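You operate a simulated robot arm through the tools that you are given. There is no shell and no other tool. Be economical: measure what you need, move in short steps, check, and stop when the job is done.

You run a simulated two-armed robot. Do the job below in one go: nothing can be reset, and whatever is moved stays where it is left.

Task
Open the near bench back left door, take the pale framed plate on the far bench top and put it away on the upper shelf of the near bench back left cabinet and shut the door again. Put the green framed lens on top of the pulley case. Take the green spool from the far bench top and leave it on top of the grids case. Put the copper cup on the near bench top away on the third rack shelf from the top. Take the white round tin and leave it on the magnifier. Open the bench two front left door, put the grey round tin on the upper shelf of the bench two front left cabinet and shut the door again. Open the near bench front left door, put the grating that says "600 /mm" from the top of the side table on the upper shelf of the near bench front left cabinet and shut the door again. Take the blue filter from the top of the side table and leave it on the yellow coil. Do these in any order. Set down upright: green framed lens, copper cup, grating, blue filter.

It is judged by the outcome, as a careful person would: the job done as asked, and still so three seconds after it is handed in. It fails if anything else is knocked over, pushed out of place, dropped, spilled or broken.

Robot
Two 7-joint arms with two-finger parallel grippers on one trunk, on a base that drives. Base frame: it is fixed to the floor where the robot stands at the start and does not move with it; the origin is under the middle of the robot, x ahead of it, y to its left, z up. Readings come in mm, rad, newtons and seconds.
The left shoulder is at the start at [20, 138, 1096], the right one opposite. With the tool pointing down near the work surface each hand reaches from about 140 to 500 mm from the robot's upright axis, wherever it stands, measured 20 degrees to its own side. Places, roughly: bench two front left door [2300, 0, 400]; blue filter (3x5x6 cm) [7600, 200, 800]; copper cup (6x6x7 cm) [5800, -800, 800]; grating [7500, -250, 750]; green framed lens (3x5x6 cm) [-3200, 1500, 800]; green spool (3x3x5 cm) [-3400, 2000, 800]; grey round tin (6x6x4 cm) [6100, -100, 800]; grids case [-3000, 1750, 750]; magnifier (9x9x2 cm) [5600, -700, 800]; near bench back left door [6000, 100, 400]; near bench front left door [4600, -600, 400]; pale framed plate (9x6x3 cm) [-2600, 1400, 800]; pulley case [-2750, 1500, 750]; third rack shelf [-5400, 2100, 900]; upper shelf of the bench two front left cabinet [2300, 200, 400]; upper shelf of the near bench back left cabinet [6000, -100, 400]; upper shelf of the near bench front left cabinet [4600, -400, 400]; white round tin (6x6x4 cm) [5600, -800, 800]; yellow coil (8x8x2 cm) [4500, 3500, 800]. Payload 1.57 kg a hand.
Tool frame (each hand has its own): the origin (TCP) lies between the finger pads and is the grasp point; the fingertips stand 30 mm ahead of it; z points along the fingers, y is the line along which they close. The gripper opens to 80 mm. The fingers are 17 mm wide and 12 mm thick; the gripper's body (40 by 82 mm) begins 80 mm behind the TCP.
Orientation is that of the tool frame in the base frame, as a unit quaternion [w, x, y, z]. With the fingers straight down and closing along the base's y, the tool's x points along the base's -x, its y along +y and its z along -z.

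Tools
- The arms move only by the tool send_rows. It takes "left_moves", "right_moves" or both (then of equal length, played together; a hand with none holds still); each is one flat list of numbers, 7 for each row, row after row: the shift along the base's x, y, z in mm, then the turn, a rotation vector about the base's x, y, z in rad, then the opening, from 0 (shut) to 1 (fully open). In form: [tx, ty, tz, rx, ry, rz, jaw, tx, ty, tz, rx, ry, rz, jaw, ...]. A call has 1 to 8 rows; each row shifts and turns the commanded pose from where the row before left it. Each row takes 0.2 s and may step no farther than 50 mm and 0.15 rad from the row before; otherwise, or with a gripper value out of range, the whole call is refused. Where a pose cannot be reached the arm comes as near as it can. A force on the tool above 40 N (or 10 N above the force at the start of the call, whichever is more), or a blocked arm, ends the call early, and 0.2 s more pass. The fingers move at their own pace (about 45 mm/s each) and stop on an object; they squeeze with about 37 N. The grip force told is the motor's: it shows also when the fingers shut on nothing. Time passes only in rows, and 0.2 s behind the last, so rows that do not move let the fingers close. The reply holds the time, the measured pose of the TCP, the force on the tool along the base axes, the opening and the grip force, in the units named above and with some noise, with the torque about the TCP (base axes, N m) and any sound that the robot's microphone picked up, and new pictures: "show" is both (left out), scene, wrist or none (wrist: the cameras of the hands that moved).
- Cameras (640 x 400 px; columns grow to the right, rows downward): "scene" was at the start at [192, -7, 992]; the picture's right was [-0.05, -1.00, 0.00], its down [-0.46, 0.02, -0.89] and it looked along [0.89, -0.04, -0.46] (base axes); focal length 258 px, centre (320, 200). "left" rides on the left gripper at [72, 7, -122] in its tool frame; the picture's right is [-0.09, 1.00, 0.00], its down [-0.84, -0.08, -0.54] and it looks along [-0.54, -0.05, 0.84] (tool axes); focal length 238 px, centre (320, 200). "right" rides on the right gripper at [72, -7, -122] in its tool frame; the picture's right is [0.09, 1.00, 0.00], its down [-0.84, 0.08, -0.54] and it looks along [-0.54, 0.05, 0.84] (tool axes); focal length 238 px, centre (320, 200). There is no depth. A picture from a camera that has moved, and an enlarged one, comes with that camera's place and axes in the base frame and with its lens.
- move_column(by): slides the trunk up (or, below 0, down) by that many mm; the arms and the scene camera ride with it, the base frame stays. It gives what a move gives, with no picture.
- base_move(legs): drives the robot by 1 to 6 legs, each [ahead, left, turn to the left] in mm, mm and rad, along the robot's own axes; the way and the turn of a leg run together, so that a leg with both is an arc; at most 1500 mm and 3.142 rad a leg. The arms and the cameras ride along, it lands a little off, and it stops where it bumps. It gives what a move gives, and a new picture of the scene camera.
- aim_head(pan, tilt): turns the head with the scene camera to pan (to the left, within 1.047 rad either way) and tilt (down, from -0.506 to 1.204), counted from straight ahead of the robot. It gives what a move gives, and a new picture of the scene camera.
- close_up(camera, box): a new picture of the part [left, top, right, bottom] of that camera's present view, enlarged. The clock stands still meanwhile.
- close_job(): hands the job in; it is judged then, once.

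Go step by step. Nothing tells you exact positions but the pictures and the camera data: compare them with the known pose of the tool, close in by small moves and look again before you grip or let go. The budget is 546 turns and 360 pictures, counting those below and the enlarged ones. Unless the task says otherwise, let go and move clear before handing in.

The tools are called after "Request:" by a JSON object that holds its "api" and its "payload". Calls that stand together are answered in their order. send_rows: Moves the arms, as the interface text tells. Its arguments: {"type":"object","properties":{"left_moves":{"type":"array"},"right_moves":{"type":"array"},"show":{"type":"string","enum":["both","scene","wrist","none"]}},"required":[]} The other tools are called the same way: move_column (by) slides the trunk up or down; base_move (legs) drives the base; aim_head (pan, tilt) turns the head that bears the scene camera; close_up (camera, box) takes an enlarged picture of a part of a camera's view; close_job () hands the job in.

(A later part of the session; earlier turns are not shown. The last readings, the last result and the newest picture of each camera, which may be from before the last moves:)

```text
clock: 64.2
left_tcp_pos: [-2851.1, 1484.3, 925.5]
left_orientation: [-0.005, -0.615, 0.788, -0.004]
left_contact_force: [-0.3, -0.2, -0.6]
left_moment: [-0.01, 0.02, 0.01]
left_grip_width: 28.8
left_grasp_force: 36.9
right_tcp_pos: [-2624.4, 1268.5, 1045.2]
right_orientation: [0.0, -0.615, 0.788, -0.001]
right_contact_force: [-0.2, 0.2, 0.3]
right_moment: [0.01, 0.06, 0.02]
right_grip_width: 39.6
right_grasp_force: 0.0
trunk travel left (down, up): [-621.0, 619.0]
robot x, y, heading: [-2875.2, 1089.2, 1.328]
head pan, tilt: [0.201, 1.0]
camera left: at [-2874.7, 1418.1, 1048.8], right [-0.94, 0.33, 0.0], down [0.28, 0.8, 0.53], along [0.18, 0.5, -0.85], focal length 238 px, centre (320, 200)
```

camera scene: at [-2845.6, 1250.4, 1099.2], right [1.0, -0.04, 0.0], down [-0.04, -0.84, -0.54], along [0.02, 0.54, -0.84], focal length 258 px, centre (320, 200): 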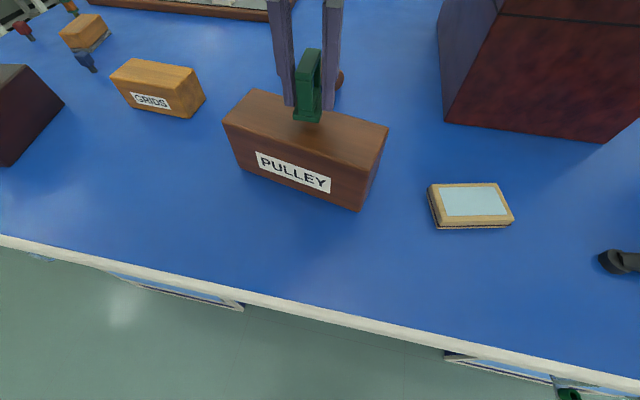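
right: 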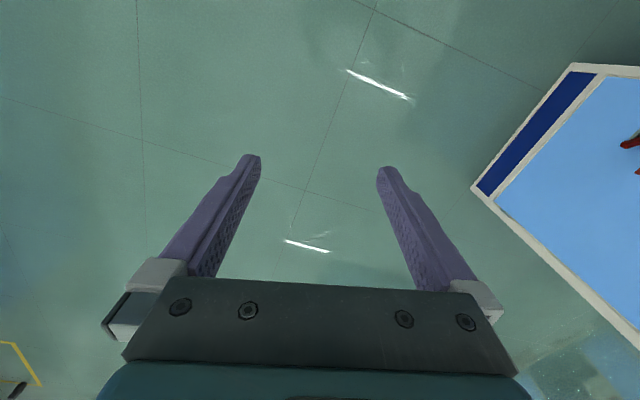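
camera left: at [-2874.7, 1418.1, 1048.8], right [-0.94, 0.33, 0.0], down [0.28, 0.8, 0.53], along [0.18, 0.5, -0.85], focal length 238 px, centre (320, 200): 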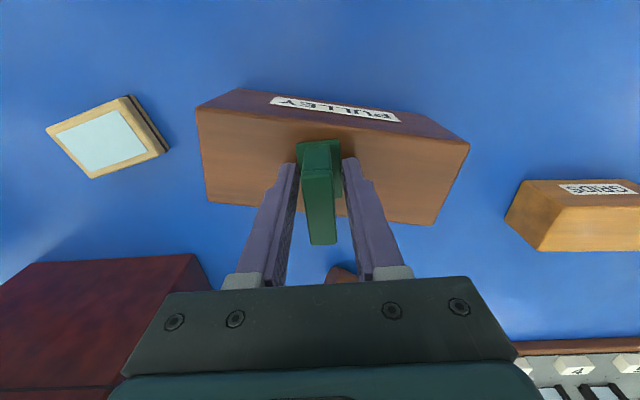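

Request:
{"api": "send_rows", "payload": {"left_moves": [0, 0, -3, 0, 0, 0, 0], "show": "none"}}

Request:
{"api": "send_rows", "payload": {"left_moves": [0, 0, -3, 0, 0, 0, 0], "show": "none"}}

```text
clock: 64.5
left_tcp_pos: [-2851.3, 1485.1, 925.8]
left_orientation: [-0.002, -0.615, 0.789, -0.005]
left_contact_force: [-3.8, -10.2, 31.4]
left_moment: [-0.51, 0.21, -0.01]
left_grip_width: 29.1
left_grasp_force: 37.6
right_tcp_pos: [-2625.0, 1269.9, 1045.5]
right_orientation: [-0.001, -0.616, 0.788, 0.001]
right_contact_force: [-0.2, 0.0, 0.6]
right_moment: [0.0, 0.0, -0.03]
right_grip_width: 40.1
right_grasp_force: 0.1
trunk travel left (down, up): [-621.0, 619.0]
robot x, y, heading: [-2874.7, 1087.1, 1.331]
head pan, tilt: [0.201, 1.0]
```

```text
clock: 65.0
left_tcp_pos: [-2851.3, 1485.3, 920.7]
left_orientation: [-0.002, -0.615, 0.789, -0.003]
left_contact_force: [-1.1, -5.9, 34.5]
left_moment: [-0.18, 0.08, -0.02]
left_grip_width: 29.2
left_grasp_force: 37.5
right_tcp_pos: [-2624.4, 1270.4, 1046.5]
right_orientation: [0.0, -0.615, 0.789, 0.0]
right_contact_force: [0.9, -0.1, -0.2]
right_moment: [0.04, -0.02, -0.03]
right_grip_width: 40.0
right_grasp_force: 0.0
trunk travel left (down, up): [-621.0, 619.0]
robot x, y, heading: [-2873.5, 1084.5, 1.324]
head pan, tilt: [0.201, 1.0]
```

Contact with the case top. I'll open slowly and then lift off.

Request:
{"api": "send_rows", "payload": {"left_moves": [0, 0, 1, 0, 0, 0, 0, 0, 0, 0, 0, 0, 0, 0.5, 0, 0, 0, 0, 0, 0, 0.8, 0, 0, 0, 0, 0, 0, 0.8], "show": "both"}}

```text
clock: 66.0
left_tcp_pos: [-2851.3, 1483.6, 920.6]
left_orientation: [-0.005, -0.616, 0.788, -0.005]
left_contact_force: [3.4, -0.1, 5.2]
left_moment: [0.08, 0.09, -0.08]
left_grip_width: 61.1
left_grasp_force: 0.1
right_tcp_pos: [-2624.4, 1268.7, 1045.2]
right_orientation: [0.001, -0.616, 0.788, -0.001]
right_contact_force: [0.5, -0.3, 0.7]
right_moment: [0.0, 0.03, 0.02]
right_grip_width: 39.8
right_grasp_force: 0.0
trunk travel left (down, up): [-621.0, 619.0]
robot x, y, heading: [-2871.3, 1088.8, 1.326]
head pan, tilt: [0.201, 1.0]
camera scene: at [-2845.1, 1250.8, 1099.1], right [1.0, -0.04, 0.0], down [-0.04, -0.84, -0.54], along [0.02, 0.54, -0.84], focal length 258 px, centre (320, 200)
camera left: at [-2875.5, 1417.7, 1042.7], right [-0.94, 0.33, 0.0], down [0.28, 0.8, 0.53], along [0.18, 0.5, -0.85], focal length 238 px, centre (320, 200)
```

scene: 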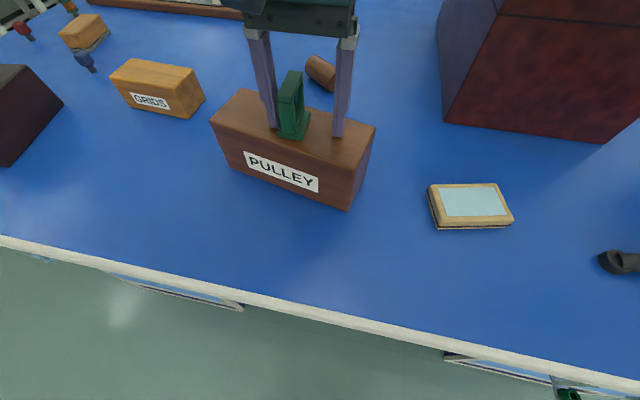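
left: 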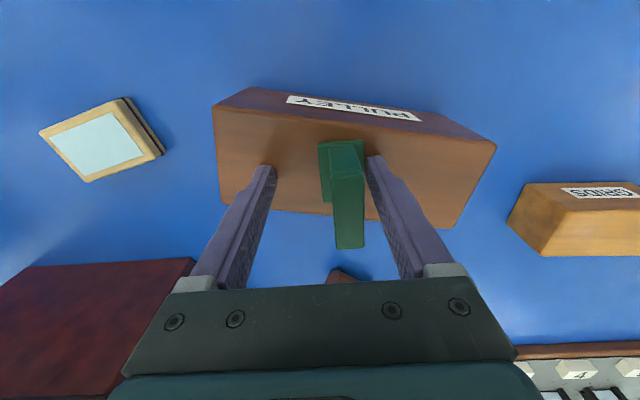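

The lens stands on the pulley case, though the case shifted slightly with friction. I'll lift slightly, open fully, and rise.

Request:
{"api": "send_rows", "payload": {"left_moves": [0, 0, 5, 0, 0, 0, 0.8, -3, 1, 3, 0, 0, 0, 0.85, 0, 0, 25, 0, 0, 0, 0.85, 0, 0, 45, 0, 0, 0, 0.85, 0, 0, 45, 0, 0, 0, 0.85], "show": "both"}}

```text
clock: 67.2
left_tcp_pos: [-2853.8, 1485.4, 1044.0]
left_orientation: [-0.004, -0.616, 0.788, -0.004]
left_contact_force: [-0.1, 0.5, 0.6]
left_moment: [0.04, 0.0, -0.04]
left_grip_width: 67.8
left_grasp_force: 0.1
right_tcp_pos: [-2624.3, 1269.7, 1045.6]
right_orientation: [-0.001, -0.616, 0.788, -0.002]
right_contact_force: [1.0, -0.2, 0.4]
right_moment: [-0.01, -0.01, -0.02]
right_grip_width: 39.7
right_grasp_force: 0.1
trunk travel left (down, up): [-621.0, 619.0]
robot x, y, heading: [-2874.5, 1087.8, 1.327]
head pan, tilt: [0.201, 1.0]
camera scene: at [-2845.6, 1250.7, 1099.1], right [1.0, -0.04, 0.0], down [-0.04, -0.84, -0.54], along [0.02, 0.54, -0.84], focal length 258 px, centre (320, 200)
camera left: at [-2878.3, 1418.9, 1167.4], right [-0.94, 0.33, 0.0], down [0.28, 0.8, 0.53], along [0.18, 0.5, -0.85], focal length 238 px, centre (320, 200)
```

scene: 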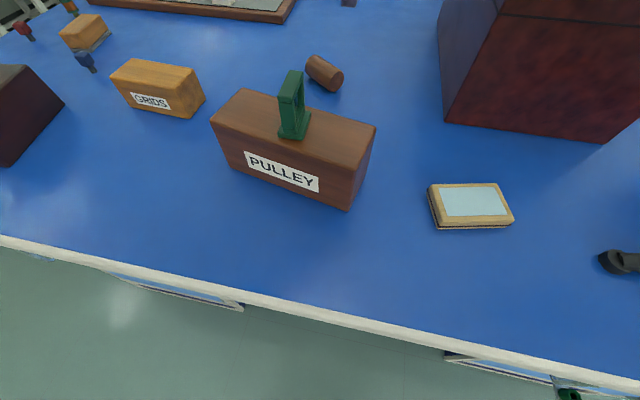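
left: 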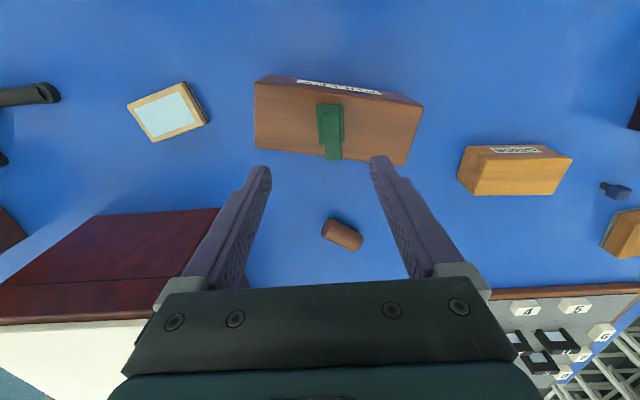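

Lens is done. Next, the spool: drive around to the left end of the bench and face it.

Request:
{"api": "base_move", "payload": {"legs": [[-230, 0, 0], [0, 1346, 0], [0, 0, -1.577], [0, 850, 0]]}}

Request:
{"api": "aim_head", "payload": {"pan": 0.1, "tilt": 0.8}}

```text
clock: 83.0
left_tcp_pos: [-3605.9, 1954.5, 1045.1]
left_orientation: [-0.006, 0.15, 0.989, 0.0]
left_contact_force: [0.3, -0.4, 0.0]
left_moment: [0.0, 0.03, 0.02]
left_grip_width: 67.9
left_grasp_force: 0.1
right_tcp_pos: [-3836.0, 1738.5, 1045.9]
right_orientation: [-0.001, 0.15, 0.989, -0.001]
right_contact_force: [-0.7, 0.1, -0.1]
right_moment: [-0.03, 0.01, -0.01]
right_grip_width: 40.0
right_grasp_force: 0.1
trunk travel left (down, up): [-621.0, 619.0]
robot x, y, heading: [-4003.7, 1997.6, -0.299]
head pan, tilt: [0.201, 1.0]
camera scene: at [-3837.1, 1957.6, 1099.2], right [-0.1, -1.0, 0.0], down [-0.84, 0.08, -0.54], along [0.54, -0.05, -0.84], focal length 258 px, centre (320, 200)
```

scene: 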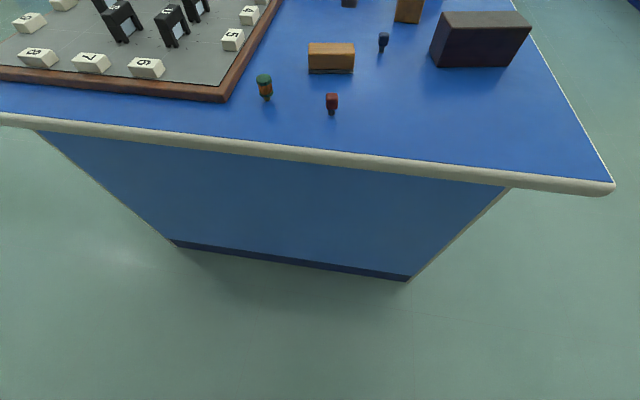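

```text
clock: 83.8
left_tcp_pos: [-3606.0, 1954.5, 1044.3]
left_orientation: [-0.006, 0.15, 0.989, 0.0]
left_contact_force: [0.1, 0.4, 0.4]
left_moment: [0.0, -0.01, 0.0]
left_grip_width: 67.9
left_grasp_force: 0.1
right_tcp_pos: [-3834.2, 1737.6, 1045.6]
right_orientation: [0.0, 0.149, 0.989, -0.001]
right_contact_force: [0.5, 0.2, -0.2]
right_moment: [0.03, -0.02, 0.04]
right_grip_width: 39.7
right_grasp_force: 0.0
trunk travel left (down, up): [-621.0, 619.0]
robot x, y, heading: [-4006.2, 1997.0, -0.3]
head pan, tilt: [0.099, 0.799]
camera scene: at [-3827.4, 1948.4, 1114.3], right [-0.2, -0.98, 0.0], down [-0.7, 0.14, -0.7], along [0.68, -0.14, -0.72], focal length 258 px, centre (320, 200)
```

scene: 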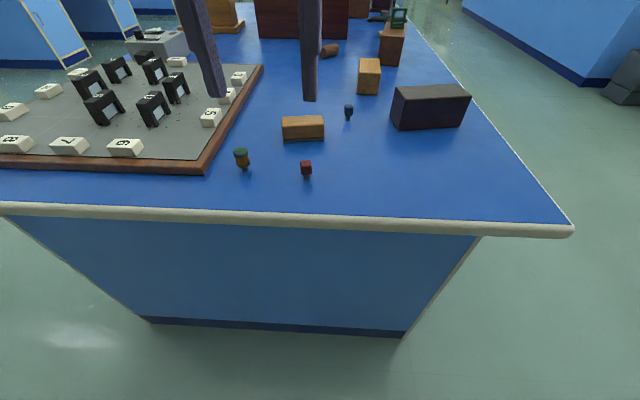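

Request:
{"api": "close_up", "payload": {"camera": "scene", "box": [210, 130, 330, 190]}}

```text
5.33 times, centred on (270, 160) of scene
camera zoom: at [-3827.4, 1948.4, 1114.3], right [-0.2, -0.98, 0.0], down [-0.7, 0.14, -0.7], along [0.68, -0.14, -0.72], focal length 1376 px, centre (587, 413)
```

zoom: 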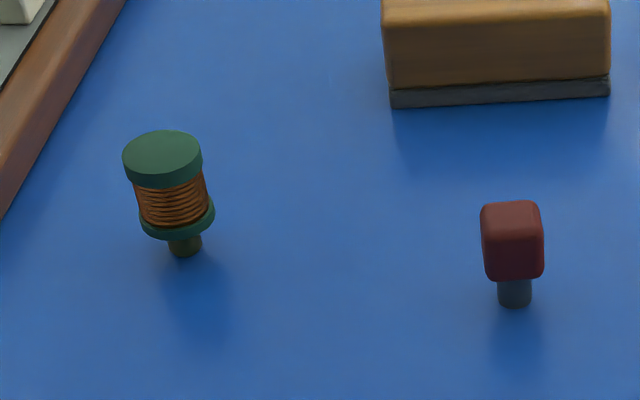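

Request:
{"api": "base_move", "payload": {"legs": [[140, 100, 0]]}}

Request:
{"api": "send_rows", "payload": {"left_moves": [0, 0, -40, 0, 0, 0, 1, 0, 0, -40, 0, 0, 0, 1], "show": "wrist"}}

```text
clock: 85.2
left_tcp_pos: [-3445.1, 2011.4, 1043.8]
left_orientation: [-0.007, 0.149, 0.989, 0.0]
left_contact_force: [0.4, 0.7, -0.3]
left_moment: [0.01, 0.01, -0.01]
left_grip_width: 67.9
left_grasp_force: 0.0
right_tcp_pos: [-3672.8, 1793.5, 1046.2]
right_orientation: [-0.002, 0.148, 0.989, -0.001]
right_contact_force: [0.4, -0.4, -0.1]
right_moment: [-0.05, -0.05, -0.01]
right_grip_width: 39.6
right_grasp_force: 0.1
trunk travel left (down, up): [-621.0, 619.0]
robot x, y, heading: [-3840.0, 2047.7, -0.301]
head pan, tilt: [0.099, 0.799]
camera scene: at [-3666.6, 2003.8, 1114.3], right [-0.2, -0.98, 0.0], down [-0.7, 0.14, -0.7], along [0.68, -0.14, -0.72], focal length 258 px, centre (320, 200)
```

scene: 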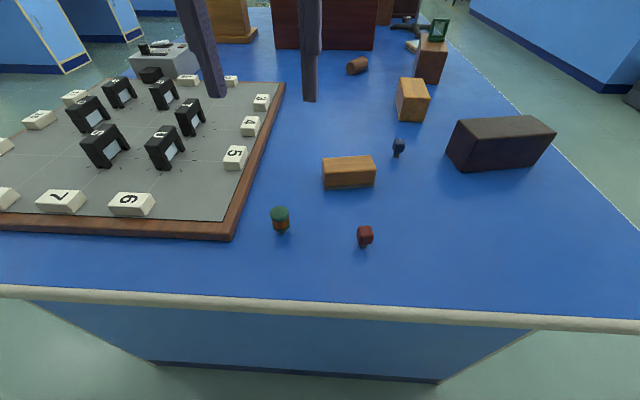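

```text
clock: 85.8
left_tcp_pos: [-3446.8, 2011.2, 965.3]
left_orientation: [-0.006, 0.149, 0.989, -0.001]
left_contact_force: [0.0, -0.5, 0.6]
left_moment: [-0.01, -0.03, 0.01]
left_grip_width: 80.1
left_grasp_force: 0.1
right_tcp_pos: [-3673.6, 1793.4, 1045.4]
right_orientation: [-0.001, 0.149, 0.989, -0.001]
right_contact_force: [-0.1, -0.6, -0.8]
right_moment: [0.0, -0.01, -0.01]
right_grip_width: 40.1
right_grasp_force: 0.0
trunk travel left (down, up): [-621.0, 619.0]
robot x, y, heading: [-3841.9, 2052.5, -0.302]
head pan, tilt: [0.099, 0.799]
camera left: at [-3512.9, 2038.1, 1087.8], right [0.38, 0.92, 0.0], down [0.78, -0.32, 0.53], along [0.49, -0.2, -0.85], focal length 238 px, centre (320, 200)
```

left: 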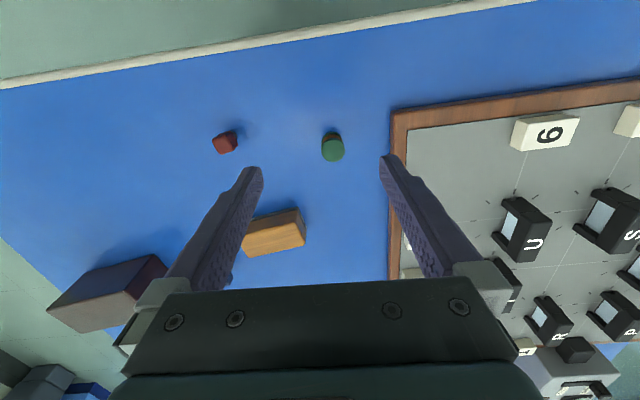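

Request:
{"api": "send_rows", "payload": {"left_moves": [19, 5, -30, 0, 0, 0, 0.75, 0, 0, -25, 0, 0, 0, 0.75], "show": "wrist"}}

```text
clock: 86.4
left_tcp_pos: [-3430.1, 2013.9, 908.2]
left_orientation: [-0.006, 0.149, 0.989, 0.0]
left_contact_force: [0.4, -0.2, -0.4]
left_moment: [0.01, 0.04, -0.04]
left_grip_width: 60.2
left_grasp_force: 0.0
right_tcp_pos: [-3673.8, 1793.0, 1045.1]
right_orientation: [-0.001, 0.149, 0.989, -0.001]
right_contact_force: [0.6, -0.1, -0.3]
right_moment: [0.04, 0.03, 0.0]
right_grip_width: 39.9
right_grasp_force: 0.1
trunk travel left (down, up): [-621.0, 619.0]
robot x, y, heading: [-3842.7, 2051.3, -0.295]
head pan, tilt: [0.099, 0.799]
camera left: at [-3495.4, 2042.9, 1030.3], right [0.38, 0.92, 0.0], down [0.78, -0.32, 0.53], along [0.49, -0.21, -0.85], focal length 238 px, centre (320, 200)
```

left: 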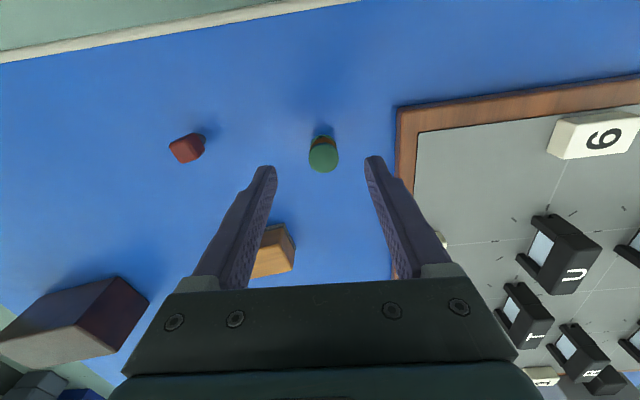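

Request:
{"api": "send_rows", "payload": {"left_moves": [3, 2, -35, 0, 0, 0, 0.75, 0, 0, -35, 0, 0, 0, 0.75, 0, 0, 0, 0, 0, 0, 0, 0, 0, 0, 0, 0, 0, 0, 0, 0, 0, 0, 0, 0, 0, 0, 0, 0, 0, 0, 0, 0, 0, 0, 0, 0, 0, 0, 0], "show": "wrist"}}

```text
clock: 88.0
left_tcp_pos: [-3422.9, 2018.0, 838.0]
left_orientation: [-0.006, 0.149, 0.989, 0.0]
left_contact_force: [-0.7, 0.9, -0.4]
left_moment: [0.0, 0.02, 0.02]
left_grip_width: 23.5
left_grasp_force: 36.1
right_tcp_pos: [-3673.7, 1793.3, 1045.0]
right_orientation: [-0.001, 0.149, 0.989, -0.001]
right_contact_force: [-0.4, -1.1, -0.2]
right_moment: [0.0, 0.01, -0.02]
right_grip_width: 39.8
right_grasp_force: 0.1
trunk travel left (down, up): [-621.0, 619.0]
robot x, y, heading: [-3843.2, 2052.2, -0.298]
head pan, tilt: [0.099, 0.799]
camera left: at [-3490.0, 2045.2, 961.4], right [0.38, 0.92, 0.0], down [0.78, -0.32, 0.53], along [0.49, -0.2, -0.85], focal length 238 px, centre (320, 200)
```

left: 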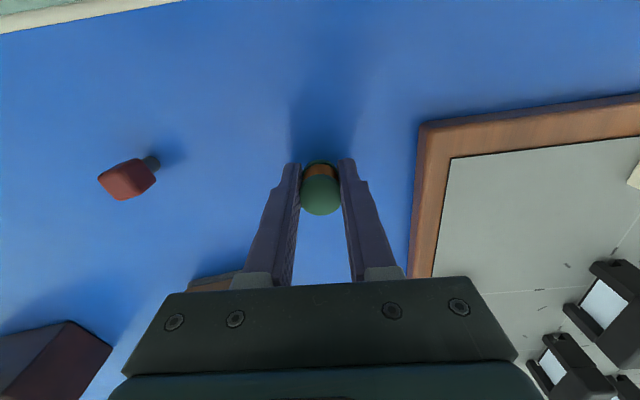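

Request:
{"api": "send_rows", "payload": {"left_moves": [0, 0, 40, 0, 0, 0, 0, 0, 0, 45, 0, 0, 0, 0, 0, 0, 45, 0, 0, 0, 0, 0, 0, 45, 0, 0, 0, 0, 0, 0, 30, 0, 0, 0, 0], "show": "wrist"}}

Request:
{"api": "base_move", "payload": {"legs": [[-420, 0, 0], [0, -1300, 0], [0, 0, 1.62], [0, -1100, 0]]}}

```text
clock: 89.2
left_tcp_pos: [-3420.8, 2019.3, 1043.5]
left_orientation: [-0.006, 0.149, 0.989, 0.001]
left_contact_force: [0.3, 0.6, -0.5]
left_moment: [0.01, -0.03, -0.04]
left_grip_width: 23.5
left_grasp_force: 35.3
right_tcp_pos: [-3674.0, 1792.5, 1044.4]
right_orientation: [-0.001, 0.148, 0.989, 0.0]
right_contact_force: [0.8, 0.0, -0.2]
right_moment: [0.0, -0.04, 0.01]
right_grip_width: 40.0
right_grasp_force: 0.0
trunk travel left (down, up): [-621.0, 619.0]
robot x, y, heading: [-3841.7, 2053.1, -0.295]
head pan, tilt: [0.099, 0.799]
camera left: at [-3487.0, 2047.0, 1166.6], right [0.38, 0.92, 0.0], down [0.78, -0.32, 0.53], along [0.49, -0.2, -0.85], focal length 238 px, centre (320, 200)
```

left: 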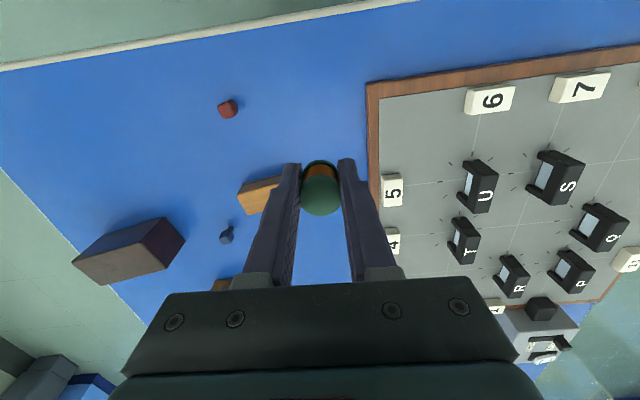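

```text
clock: 106.9
left_tcp_pos: [-3485.4, 1038.8, 1044.1]
left_orientation: [-0.004, -0.596, 0.803, -0.004]
left_contact_force: [-0.2, 0.0, -0.9]
left_moment: [-0.01, 0.01, -0.03]
left_grip_width: 23.4
left_grasp_force: 35.4
right_tcp_pos: [-3258.4, 787.1, 1045.5]
right_orientation: [0.0, -0.596, 0.803, 0.0]
right_contact_force: [0.4, 0.6, -0.2]
right_moment: [0.02, -0.02, 0.01]
right_grip_width: 40.0
right_grasp_force: 0.0
trunk travel left (down, up): [-621.0, 619.0]
robot x, y, heading: [-3516.9, 615.6, 1.276]
head pan, tilt: [0.099, 0.799]
camera scene: at [-3470.6, 789.0, 1114.3], right [0.98, -0.19, 0.0], down [-0.14, -0.7, -0.7], along [0.13, 0.68, -0.72], focal length 258 px, centre (320, 200)
```

scene: 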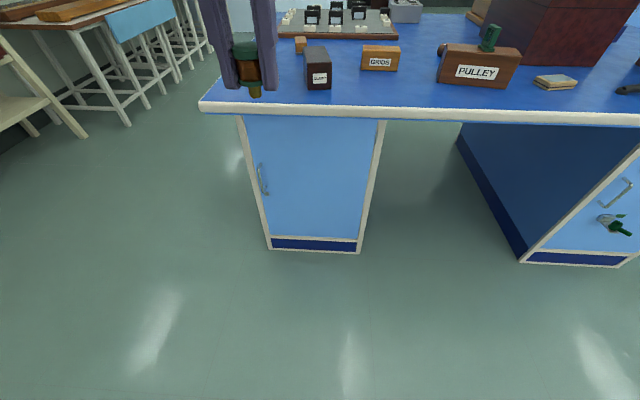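

Request:
{"api": "base_move", "payload": {"legs": [[0, 0, 0.045], [560, -306, 0]]}}

Request:
{"api": "aim_head", "payload": {"pan": 0.2, "tilt": 0.95}}

```text
clock: 110.8
left_tcp_pos: [-3083.8, 1520.2, 1042.9]
left_orientation: [-0.004, -0.619, 0.785, -0.005]
left_contact_force: [-0.8, -0.4, -0.8]
left_moment: [-0.02, -0.01, -0.01]
left_grip_width: 23.6
left_grasp_force: 35.1
right_tcp_pos: [-2840.6, 1281.8, 1045.2]
right_orientation: [0.0, -0.619, 0.786, -0.001]
right_contact_force: [0.5, 0.3, 0.3]
right_moment: [-0.03, 0.03, -0.02]
right_grip_width: 40.3
right_grasp_force: 0.1
trunk travel left (down, up): [-621.0, 619.0]
robot x, y, heading: [-3089.2, 1094.9, 1.337]
head pan, tilt: [0.099, 0.799]
camera scene: at [-3053.4, 1271.4, 1114.3], right [0.99, -0.14, 0.0], down [-0.1, -0.71, -0.7], along [0.09, 0.69, -0.72], focal length 258 px, centre (320, 200)
```

scene: 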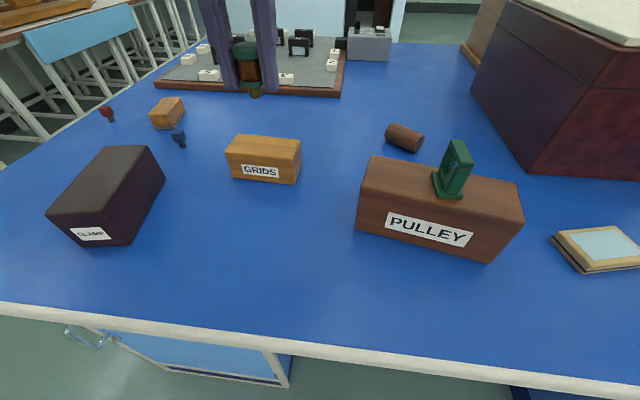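

```text
clock: 111.5
left_tcp_pos: [-3083.1, 1519.5, 1043.4]
left_orientation: [-0.004, -0.619, 0.785, -0.005]
left_contact_force: [-0.6, 0.1, -0.1]
left_moment: [0.01, 0.0, -0.02]
left_grip_width: 23.4
left_grasp_force: 35.7
right_tcp_pos: [-2841.1, 1282.2, 1045.1]
right_orientation: [0.0, -0.619, 0.786, -0.002]
right_contact_force: [0.7, 0.4, -0.1]
right_moment: [-0.02, -0.02, -0.02]
right_grip_width: 40.1
right_grasp_force: 0.0
trunk travel left (down, up): [-621.0, 619.0]
robot x, y, heading: [-3093.6, 1096.1, 1.334]
head pan, tilt: [0.201, 0.949]
camera scene: at [-3061.8, 1264.2, 1102.8], right [1.0, -0.03, 0.0], down [-0.03, -0.81, -0.58], along [0.02, 0.58, -0.81], focal length 258 px, centre (320, 200)
```

scene: 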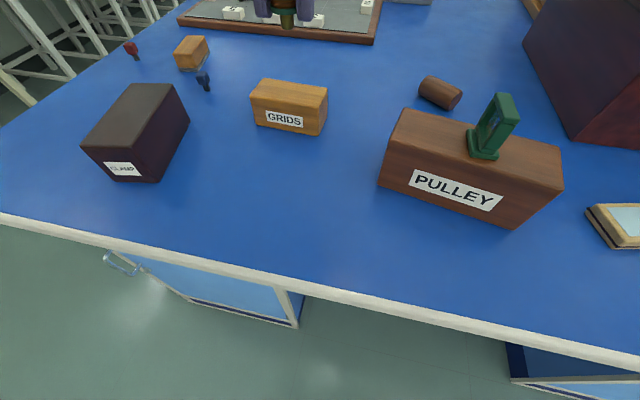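

Request:
{"api": "close_up", "payload": {"camera": "scene", "box": [230, 60, 350, 150]}}

```text
4.44 times, centred on (290, 105) of scene
camera zoom: at [-3061.8, 1264.2, 1102.8], right [1.0, -0.03, 0.0], down [-0.03, -0.81, -0.58], along [0.02, 0.58, -0.81], focal length 1146 px, centre (453, 622)
```

zoom: 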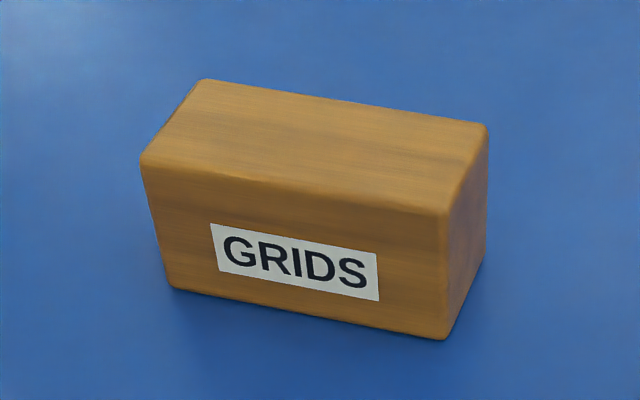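

Request:
{"api": "base_move", "payload": {"legs": [[90, 0, 0]]}}

Request:
{"api": "send_rows", "payload": {"left_moves": [-2, 30, -20, 0, 0, 0, 0, -2, 29, -20, 0, 0, 0, 0], "show": "both"}}

```text
clock: 112.7
left_tcp_pos: [-3061.4, 1607.6, 1044.0]
left_orientation: [-0.005, -0.618, 0.786, -0.005]
left_contact_force: [-0.1, 0.4, -0.1]
left_moment: [0.0, -0.04, 0.02]
left_grip_width: 23.5
left_grasp_force: 35.6
right_tcp_pos: [-2819.1, 1369.2, 1045.3]
right_orientation: [0.0, -0.618, 0.786, -0.001]
right_contact_force: [0.2, -0.4, -0.4]
right_moment: [0.02, 0.02, -0.01]
right_grip_width: 39.8
right_grasp_force: 0.1
trunk travel left (down, up): [-621.0, 619.0]
robot x, y, heading: [-3068.0, 1186.0, 1.33]
head pan, tilt: [0.201, 0.949]
camera scene: at [-3040.1, 1352.7, 1102.8], right [1.0, -0.04, 0.0], down [-0.03, -0.81, -0.58], along [0.02, 0.58, -0.81], focal length 258 px, centre (320, 200)
```

scene: 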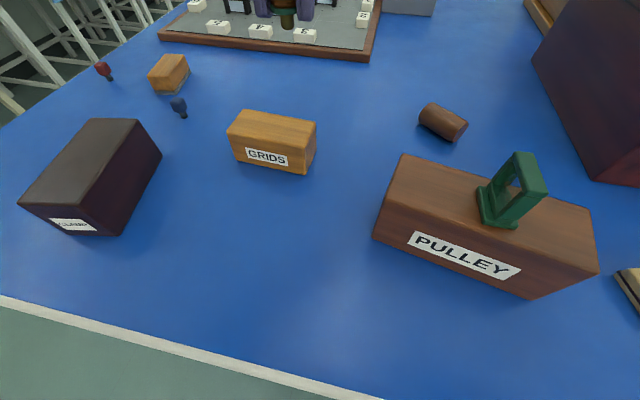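

```text
clock: 113.3
left_tcp_pos: [-3064.2, 1667.9, 1004.0]
left_orientation: [-0.004, -0.617, 0.787, -0.005]
left_contact_force: [-1.4, -0.6, -0.4]
left_moment: [-0.01, -0.04, 0.02]
left_grip_width: 23.5
left_grasp_force: 35.5
right_tcp_pos: [-2819.4, 1370.0, 1045.9]
right_orientation: [0.001, -0.618, 0.786, -0.001]
right_contact_force: [-0.5, 0.8, 0.3]
right_moment: [-0.03, 0.01, 0.0]
right_grip_width: 39.8
right_grasp_force: 0.1
trunk travel left (down, up): [-621.0, 619.0]
robot x, y, heading: [-3063.2, 1186.8, 1.331]
head pan, tilt: [0.201, 0.949]
camera scene: at [-3040.0, 1352.6, 1102.8], right [1.0, -0.04, 0.0], down [-0.03, -0.81, -0.58], along [0.02, 0.58, -0.81], focal length 258 px, centre (320, 200)
camera left: at [-3089.5, 1601.0, 1125.9], right [-0.94, 0.33, 0.0], down [0.28, 0.8, 0.53], along [0.18, 0.5, -0.85], focal length 238 px, centre (320, 200)
```

scene: 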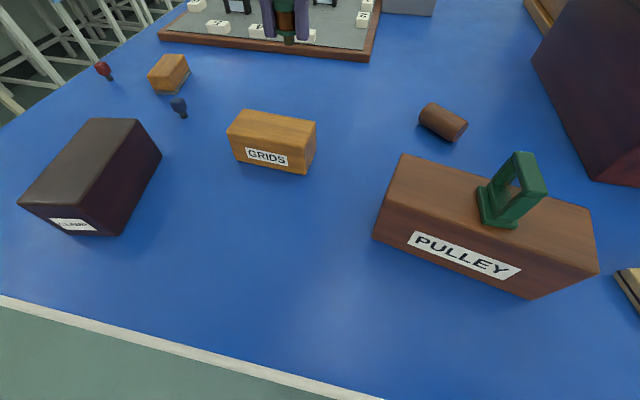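
left: 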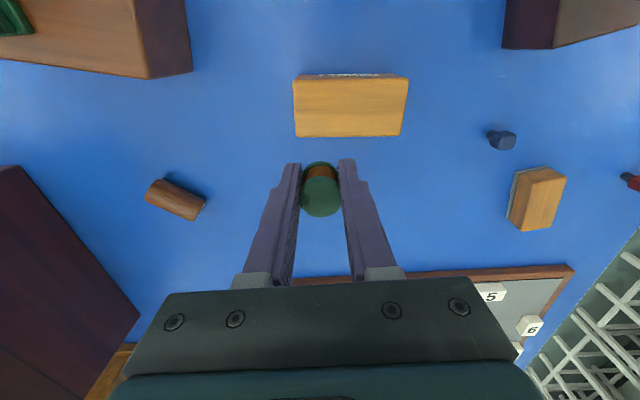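

Request:
{"api": "send_rows", "payload": {"left_moves": [-37, -8, -20, 0, 0, 0, 0, 0, 0, -40, 0, 0, 0, 0, 0, 0, -30, 0, 0, 0, 0], "show": "both"}}

```text
clock: 114.1
left_tcp_pos: [-3106.6, 1656.2, 910.9]
left_orientation: [-0.004, -0.618, 0.786, -0.004]
left_contact_force: [-0.5, -0.7, -1.0]
left_moment: [0.04, 0.02, -0.04]
left_grip_width: 23.4
left_grasp_force: 35.7
right_tcp_pos: [-2818.9, 1369.4, 1043.9]
right_orientation: [0.0, -0.618, 0.786, -0.001]
right_contact_force: [-0.1, -0.9, 0.7]
right_moment: [-0.01, -0.02, 0.01]
right_grip_width: 39.9
right_grasp_force: 0.0
trunk travel left (down, up): [-621.0, 619.0]
robot x, y, heading: [-3065.0, 1184.3, 1.332]
head pan, tilt: [0.201, 0.949]
camera scene: at [-3040.1, 1352.5, 1102.8], right [1.0, -0.04, 0.0], down [-0.03, -0.81, -0.58], along [0.02, 0.58, -0.81], focal length 258 px, centre (320, 200)
camera left: at [-3129.7, 1589.1, 1034.6], right [-0.95, 0.32, 0.0], down [0.27, 0.8, 0.53], along [0.17, 0.5, -0.85], focal length 238 px, centre (320, 200)
```

scene: 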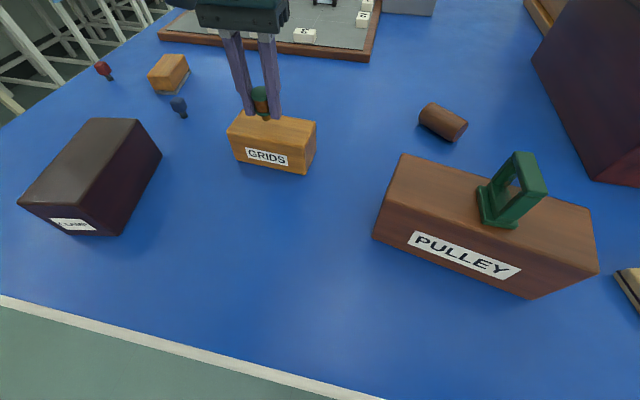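
left: 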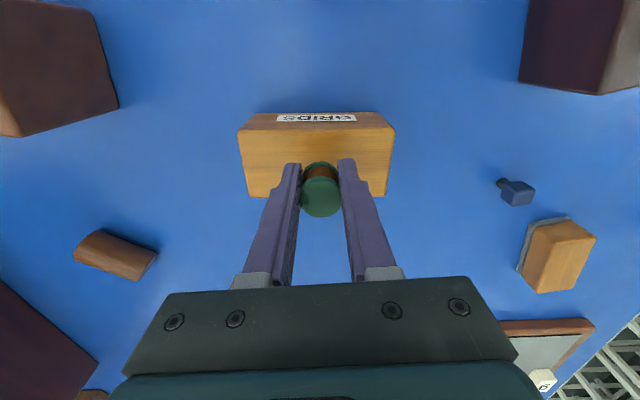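

Request:
{"api": "send_rows", "payload": {"left_moves": [0, 0, -8, 0, 0, 0, 0, 0, 0, -3, 0, 0, 0, 0], "show": "none"}}

Request:
{"api": "send_rows", "payload": {"left_moves": [0, 0, -2, 0, 0, 0, 0], "show": "none"}}

```text
clock: 114.7
left_tcp_pos: [-3104.9, 1656.7, 901.1]
left_orientation: [-0.004, -0.618, 0.786, -0.004]
left_contact_force: [0.5, 0.2, -0.1]
left_moment: [0.04, -0.01, -0.02]
left_grip_width: 23.6
left_grasp_force: 35.8
right_tcp_pos: [-2818.3, 1369.9, 1045.4]
right_orientation: [0.0, -0.618, 0.786, -0.001]
right_contact_force: [-0.6, -0.6, 0.4]
right_moment: [-0.03, -0.01, -0.04]
right_grip_width: 39.9
right_grasp_force: 0.1
trunk travel left (down, up): [-621.0, 619.0]
robot x, y, heading: [-3068.1, 1185.4, 1.331]
head pan, tilt: [0.201, 0.949]
```

```text
clock: 115.1
left_tcp_pos: [-3104.0, 1658.7, 899.7]
left_orientation: [-0.004, -0.618, 0.786, -0.004]
left_contact_force: [-1.0, -0.4, -1.1]
left_moment: [-0.01, 0.03, -0.01]
left_grip_width: 23.6
left_grasp_force: 35.7
right_tcp_pos: [-2818.2, 1368.9, 1044.3]
right_orientation: [-0.001, -0.619, 0.786, -0.001]
right_contact_force: [-0.5, -0.1, 0.5]
right_moment: [-0.01, 0.0, 0.0]
right_grip_width: 39.9
right_grasp_force: 0.1
trunk travel left (down, up): [-621.0, 619.0]
robot x, y, heading: [-3065.4, 1187.3, 1.33]
head pan, tilt: [0.201, 0.949]
```

Request:
{"api": "send_rows", "payload": {"left_moves": [0, 0, -2, 0, 0, 0, 0], "show": "none"}}

Request:
{"api": "send_rows", "payload": {"left_moves": [0, 0, -1, 0, 0, 0, 0], "show": "none"}}

```text
clock: 115.5
left_tcp_pos: [-3102.0, 1658.1, 899.5]
left_orientation: [-0.005, -0.618, 0.786, -0.006]
left_contact_force: [0.2, -0.7, -0.7]
left_moment: [-0.02, -0.01, 0.0]
left_grip_width: 23.3
left_grasp_force: 35.5
right_tcp_pos: [-2818.5, 1369.5, 1044.5]
right_orientation: [-0.001, -0.619, 0.785, 0.0]
right_contact_force: [-0.4, -1.2, -0.3]
right_moment: [-0.02, -0.01, -0.03]
right_grip_width: 40.2
right_grasp_force: 0.0
trunk travel left (down, up): [-621.0, 619.0]
robot x, y, heading: [-3065.5, 1188.6, 1.334]
head pan, tilt: [0.201, 0.949]
```

```text
clock: 115.9
left_tcp_pos: [-3103.7, 1658.1, 898.3]
left_orientation: [-0.005, -0.618, 0.786, -0.005]
left_contact_force: [-0.3, -5.0, 10.8]
left_moment: [-0.08, -0.01, -0.01]
left_grip_width: 23.5
left_grasp_force: 35.5
right_tcp_pos: [-2819.9, 1369.8, 1044.7]
right_orientation: [0.0, -0.618, 0.786, -0.001]
right_contact_force: [-0.5, 1.3, -0.2]
right_moment: [-0.02, -0.01, -0.01]
right_grip_width: 40.2
right_grasp_force: 0.1
trunk travel left (down, up): [-621.0, 619.0]
robot x, y, heading: [-3067.6, 1187.6, 1.335]
head pan, tilt: [0.201, 0.949]
```

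Contact at light force. I'll open gradually and rise.

Request:
{"api": "send_rows", "payload": {"left_moves": [0, 0, 0.5, 0, 0, 0, 0.36, 0, 0, 0, 0, 0, 0, 0.5, 0, 0, 0, 0, 0, 0, 0.6, 0, 0, 0, 0, 0, 0, 0.6, 0, 0, 15, 0, 0, 0, 0.6, 0, 0, 35, 0, 0, 0, 0.6, 0, 0, 45, 0, 0, 0, 0.6, 0, 0, 45, 0, 0, 0, 0.6], "show": "both"}}

```text
clock: 117.7
left_tcp_pos: [-3104.2, 1657.7, 1040.9]
left_orientation: [-0.005, -0.618, 0.786, -0.005]
left_contact_force: [0.2, -0.4, 0.4]
left_moment: [-0.01, 0.01, 0.0]
left_grip_width: 48.0
left_grasp_force: 0.0
right_tcp_pos: [-2818.5, 1369.7, 1045.4]
right_orientation: [-0.001, -0.618, 0.786, -0.001]
right_contact_force: [-0.6, -1.0, -0.6]
right_moment: [0.02, 0.01, -0.03]
right_grip_width: 39.8
right_grasp_force: 0.0
trunk travel left (down, up): [-621.0, 619.0]
robot x, y, heading: [-3067.3, 1185.6, 1.333]
head pan, tilt: [0.201, 0.949]
camera scene: at [-3040.4, 1352.8, 1102.8], right [1.0, -0.04, 0.0], down [-0.03, -0.81, -0.58], along [0.02, 0.58, -0.81], focal length 258 px, centre (320, 200)
camera left: at [-3127.2, 1591.9, 1163.9], right [-0.95, 0.32, 0.0], down [0.27, 0.8, 0.53], along [0.17, 0.5, -0.85], focal length 238 px, centre (320, 200)
```

scene: 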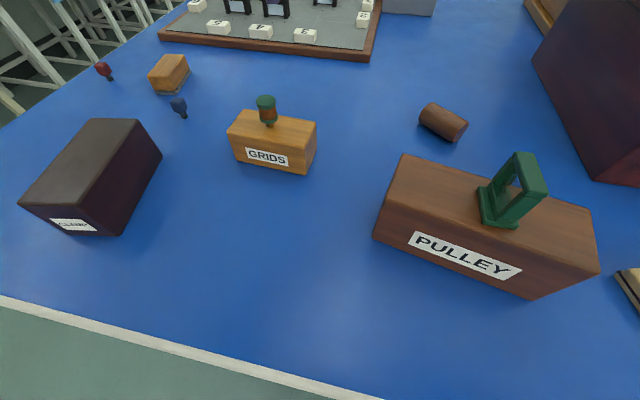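
left: 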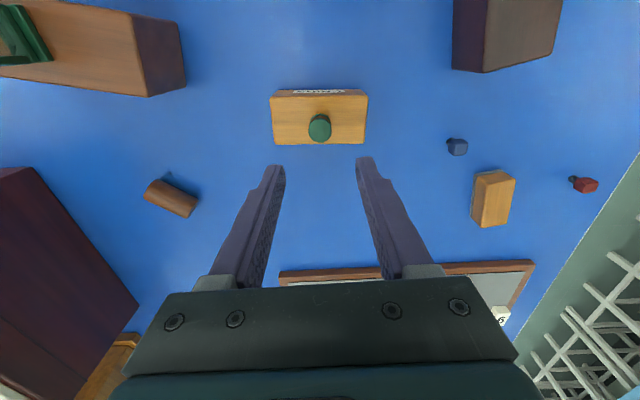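

Spool is on the grids case. Now the pale plate: shift base right so the right hand faces it.

Request:
{"api": "base_move", "payload": {"legs": [[0, -200, 0]]}}

Request:
{"api": "send_rows", "payload": {"right_moves": [0, 25, -25, 0, 0, 0, 1, 0, 25, -25, 0, 0, 0, 1, 0, 10, -25, 0, 0, 0, 1], "show": "wrist"}}

```text
clock: 119.2
left_tcp_pos: [-2908.8, 1611.5, 1041.2]
left_orientation: [-0.005, -0.618, 0.787, -0.004]
left_contact_force: [0.4, -0.3, -0.2]
left_moment: [-0.01, 0.02, 0.02]
left_grip_width: 48.0
left_grasp_force: 0.0
right_tcp_pos: [-2626.1, 1319.9, 1044.5]
right_orientation: [0.0, -0.617, 0.787, -0.001]
right_contact_force: [-0.2, 0.7, 0.2]
right_moment: [-0.02, -0.01, 0.03]
right_grip_width: 39.7
right_grasp_force: 0.1
trunk travel left (down, up): [-621.0, 619.0]
robot x, y, heading: [-2874.9, 1140.6, 1.33]
head pan, tilt: [0.201, 0.949]
camera scene: at [-2847.2, 1305.6, 1102.8], right [1.0, -0.04, 0.0], down [-0.03, -0.81, -0.58], along [0.02, 0.58, -0.81], focal length 258 px, centre (320, 200)
```

scene: 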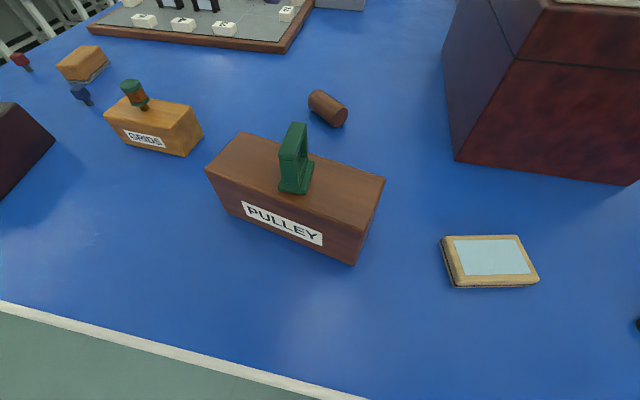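

```text
clock: 120.0
left_tcp_pos: [-2909.2, 1612.8, 1040.0]
left_orientation: [-0.004, -0.616, 0.788, -0.004]
left_contact_force: [0.5, 0.7, 0.7]
left_moment: [0.02, -0.02, 0.0]
left_grip_width: 48.1
left_grasp_force: 0.0
right_tcp_pos: [-2626.8, 1381.8, 970.2]
right_orientation: [0.001, -0.617, 0.787, 0.0]
right_contact_force: [0.3, 0.1, -0.3]
right_moment: [-0.01, 0.02, -0.01]
right_grip_width: 79.9
right_grasp_force: 0.0
trunk travel left (down, up): [-621.0, 619.0]
robot x, y, heading: [-2874.1, 1138.7, 1.329]
head pan, tilt: [0.201, 0.949]
camera right: at [-2636.4, 1311.2, 1093.4], right [-0.99, 0.15, 0.0], down [0.12, 0.83, 0.54], along [0.08, 0.53, -0.84], focal length 238 px, centre (320, 200)
```

right: 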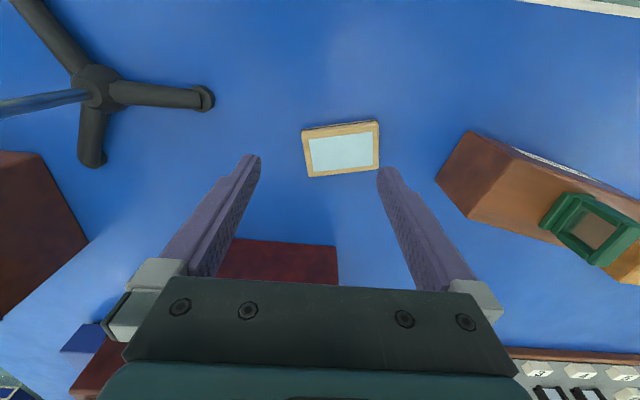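

Plate centre ≈(-2648,1415), its long side along base x. I'll turn the right hand so the fingers close along y (across the 6 cm).

Request:
{"api": "send_rows", "payload": {"right_moves": [-3, 4, 0, 0, 0, -0.148, 1, -3, 4, 0, 0, 0, -0.148, 1, -3, 4, 0, 0, 0, -0.148, 1, -3, 4, 0, 0, 0, -0.148, 1, -3, 4, 0, 0, 0, -0.148, 1, -2, 4, 0, 0, 0, -0.148, 1, -2, 4, 0, 0, 0, -0.148, 1, -2, 4, 0, 0, 0, -0.148, 1], "show": "none"}}

Request:
{"api": "send_rows", "payload": {"right_moves": [0, 0, -25, 0, 0, -0.146, 1, 0, 0, -25, 0, 0, 0, 1], "show": "both"}}

```text
clock: 121.8
left_tcp_pos: [-2910.2, 1611.7, 1041.2]
left_orientation: [-0.004, -0.617, 0.787, -0.004]
left_contact_force: [-0.3, -0.5, -0.3]
left_moment: [-0.02, -0.05, 0.0]
left_grip_width: 48.0
left_grasp_force: 0.0
right_tcp_pos: [-2647.4, 1414.5, 970.3]
right_orientation: [0.0, -0.07, 0.998, -0.002]
right_contact_force: [0.0, -0.1, -0.2]
right_moment: [-0.01, -0.01, 0.0]
right_grip_width: 79.8
right_grasp_force: 0.0
trunk travel left (down, up): [-621.0, 619.0]
robot x, y, heading: [-2877.3, 1134.6, 1.328]
head pan, tilt: [0.201, 0.949]
```

```text
clock: 122.5
left_tcp_pos: [-2909.2, 1611.3, 1040.8]
left_orientation: [-0.005, -0.617, 0.787, -0.004]
left_contact_force: [-0.2, 0.6, 0.3]
left_moment: [-0.01, -0.02, 0.01]
left_grip_width: 47.8
left_grasp_force: 0.0
right_tcp_pos: [-2645.2, 1411.7, 920.0]
right_orientation: [-0.001, 0.001, 1.0, 0.0]
right_contact_force: [0.5, 0.9, 0.1]
right_moment: [0.0, -0.03, -0.01]
right_grip_width: 79.8
right_grasp_force: 0.2
trunk travel left (down, up): [-621.0, 619.0]
robot x, y, heading: [-2872.5, 1140.8, 1.324]
head pan, tilt: [0.201, 0.949]
camera scene: at [-2847.4, 1305.6, 1102.8], right [1.0, -0.04, 0.0], down [-0.03, -0.81, -0.58], along [0.02, 0.58, -0.81], focal length 258 px, centre (320, 200)
camera right: at [-2716.9, 1406.5, 1042.2], right [-0.09, 1.0, 0.0], down [0.84, 0.08, 0.54], along [0.54, 0.05, -0.84], focal length 238 px, centre (320, 200)
```

scene: 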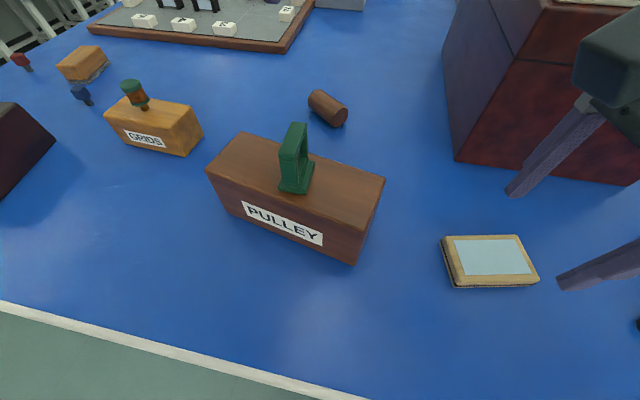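
right: 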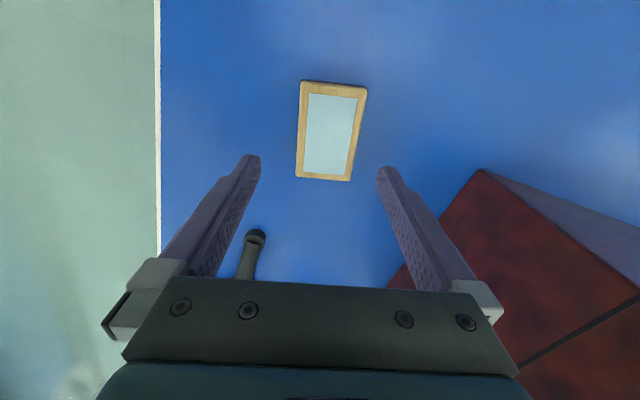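

Request:
{"api": "send_rows", "payload": {"right_moves": [-4, 8, -25, 0, 0, 0, 1, 0, 0, -20, 0, 0, 0, 1], "show": "wrist"}}

```text
clock: 123.0
left_tcp_pos: [-2909.0, 1612.0, 1041.5]
left_orientation: [-0.004, -0.617, 0.787, -0.005]
left_contact_force: [0.1, 0.1, 0.5]
left_moment: [-0.01, 0.0, -0.01]
left_grip_width: 48.0
left_grasp_force: 0.0
right_tcp_pos: [-2648.8, 1420.2, 874.4]
right_orientation: [-0.001, 0.001, 1.0, 0.0]
right_contact_force: [0.2, 0.3, -0.5]
right_moment: [-0.01, 0.02, 0.02]
right_grip_width: 80.1
right_grasp_force: 0.2
trunk travel left (down, up): [-621.0, 619.0]
robot x, y, heading: [-2876.5, 1139.2, 1.33]
head pan, tilt: [0.201, 0.949]
camera right: at [-2719.7, 1414.1, 997.1], right [-0.09, 1.0, 0.0], down [0.84, 0.08, 0.54], along [0.54, 0.05, -0.84], focal length 238 px, centre (320, 200)
```

right: 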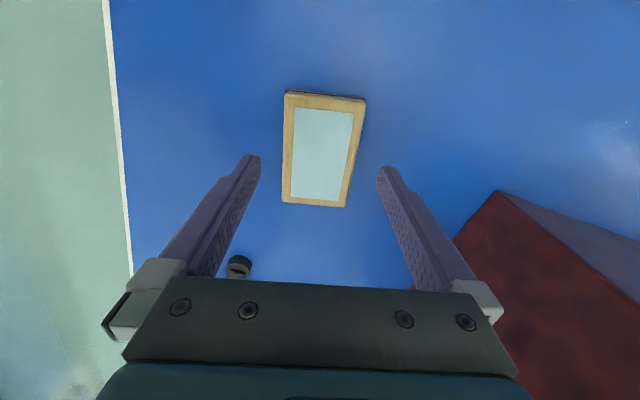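

Request:
{"api": "send_rows", "payload": {"right_moves": [-1, 0, -21, 0, 0, 0, 1, 0, 0, -20, 0, 0, 0, 1, 0, 0, 0, 0, 0, 0, 0, 0, 0, 0, 0, 0, 0, 0, 0, 0, 0, 0, 0, 0, 0, 0, 0, 0, 0, 0, 0, 0], "show": "wrist"}}

```text
clock: 124.5
left_tcp_pos: [-2909.6, 1611.5, 1040.4]
left_orientation: [-0.004, -0.617, 0.787, -0.005]
left_contact_force: [0.9, -0.3, 0.2]
left_moment: [0.0, 0.01, -0.04]
left_grip_width: 48.0
left_grasp_force: 0.2
right_tcp_pos: [-2651.0, 1421.1, 833.1]
right_orientation: [-0.001, 0.001, 1.0, -0.001]
right_contact_force: [0.3, -0.3, -0.2]
right_moment: [0.0, 0.02, 0.03]
right_grip_width: 57.6
right_grasp_force: 36.8
trunk travel left (down, up): [-621.0, 619.0]
robot x, y, heading: [-2876.9, 1139.4, 1.334]
head pan, tilt: [0.201, 0.949]
camera right: at [-2721.3, 1414.7, 955.0], right [-0.09, 1.0, 0.0], down [0.84, 0.08, 0.54], along [0.54, 0.05, -0.84], focal length 238 px, centre (320, 200)
```

right: 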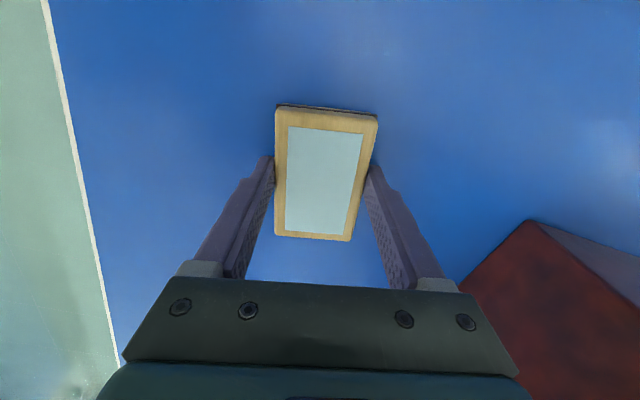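

Plate gripped. Lift and yaw back to the nominal heading, then back out.

Request:
{"api": "send_rows", "payload": {"right_moves": [0, 0, 40, 0, 0, 0, 0, 0, -5, 45, 0, 0, 0, 0, 0, -10, 45, 0, 0, 0.1, 0, 0, -10, 40, 0, 0, 0.148, 0, 0, -10, 0, 0, 0, 0.148, 0, 0, -10, 0, 0, 0, 0.148, 0, 0, -10, 0, 0, 0, 0.148, 0, 0, -10, 0, 0, 0, 0.148, 0], "show": "none"}}

Request:
{"api": "send_rows", "payload": {"right_moves": [0, -10, 0, 0, 0, 0.148, 0, 0, -10, 0, 0, 0, 0.148, 0, 0, -10, 0, 0, 0, 0.148, 0, 0, -10, 0, 0, 0, 0.046, 0], "show": "wrist"}}

```text
clock: 126.2
left_tcp_pos: [-2909.4, 1612.5, 1040.1]
left_orientation: [-0.004, -0.616, 0.787, -0.005]
left_contact_force: [0.2, 0.5, 0.2]
left_moment: [0.02, -0.03, 0.01]
left_grip_width: 47.9
left_grasp_force: 0.1
right_tcp_pos: [-2652.4, 1355.2, 1004.3]
right_orientation: [0.0, -0.408, 0.913, -0.001]
right_contact_force: [0.3, -0.5, -1.5]
right_moment: [-0.01, -0.02, 0.0]
right_grip_width: 57.4
right_grasp_force: 37.3
trunk travel left (down, up): [-621.0, 619.0]
robot x, y, heading: [-2874.8, 1137.4, 1.33]
head pan, tilt: [0.201, 0.949]
```

```text
clock: 127.2
left_tcp_pos: [-2909.9, 1612.9, 1040.9]
left_orientation: [-0.004, -0.616, 0.788, -0.005]
left_contact_force: [-0.2, -0.4, 0.4]
left_moment: [-0.02, -0.02, -0.02]
left_grip_width: 47.9
left_grasp_force: 0.1
right_tcp_pos: [-2651.4, 1316.3, 1004.3]
right_orientation: [0.0, -0.618, 0.787, -0.001]
right_contact_force: [0.1, 0.1, -1.5]
right_moment: [0.0, 0.02, -0.01]
right_grip_width: 57.2
right_grasp_force: 36.7
trunk travel left (down, up): [-621.0, 619.0]
robot x, y, heading: [-2873.7, 1135.9, 1.334]
head pan, tilt: [0.201, 0.949]
camera right: at [-2662.1, 1245.4, 1127.6], right [-0.99, 0.15, 0.0], down [0.12, 0.83, 0.54], along [0.08, 0.53, -0.84], focal length 238 px, centre (320, 200)
```

right: 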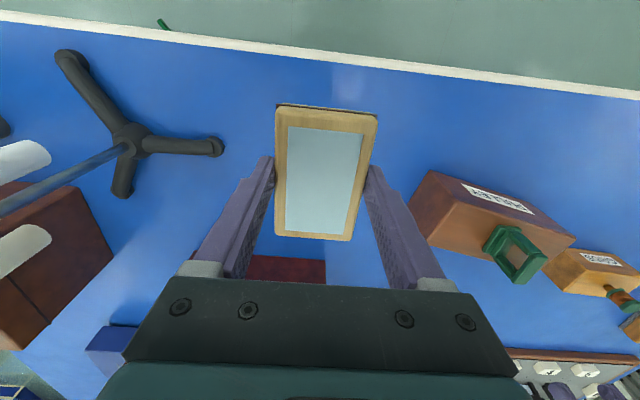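

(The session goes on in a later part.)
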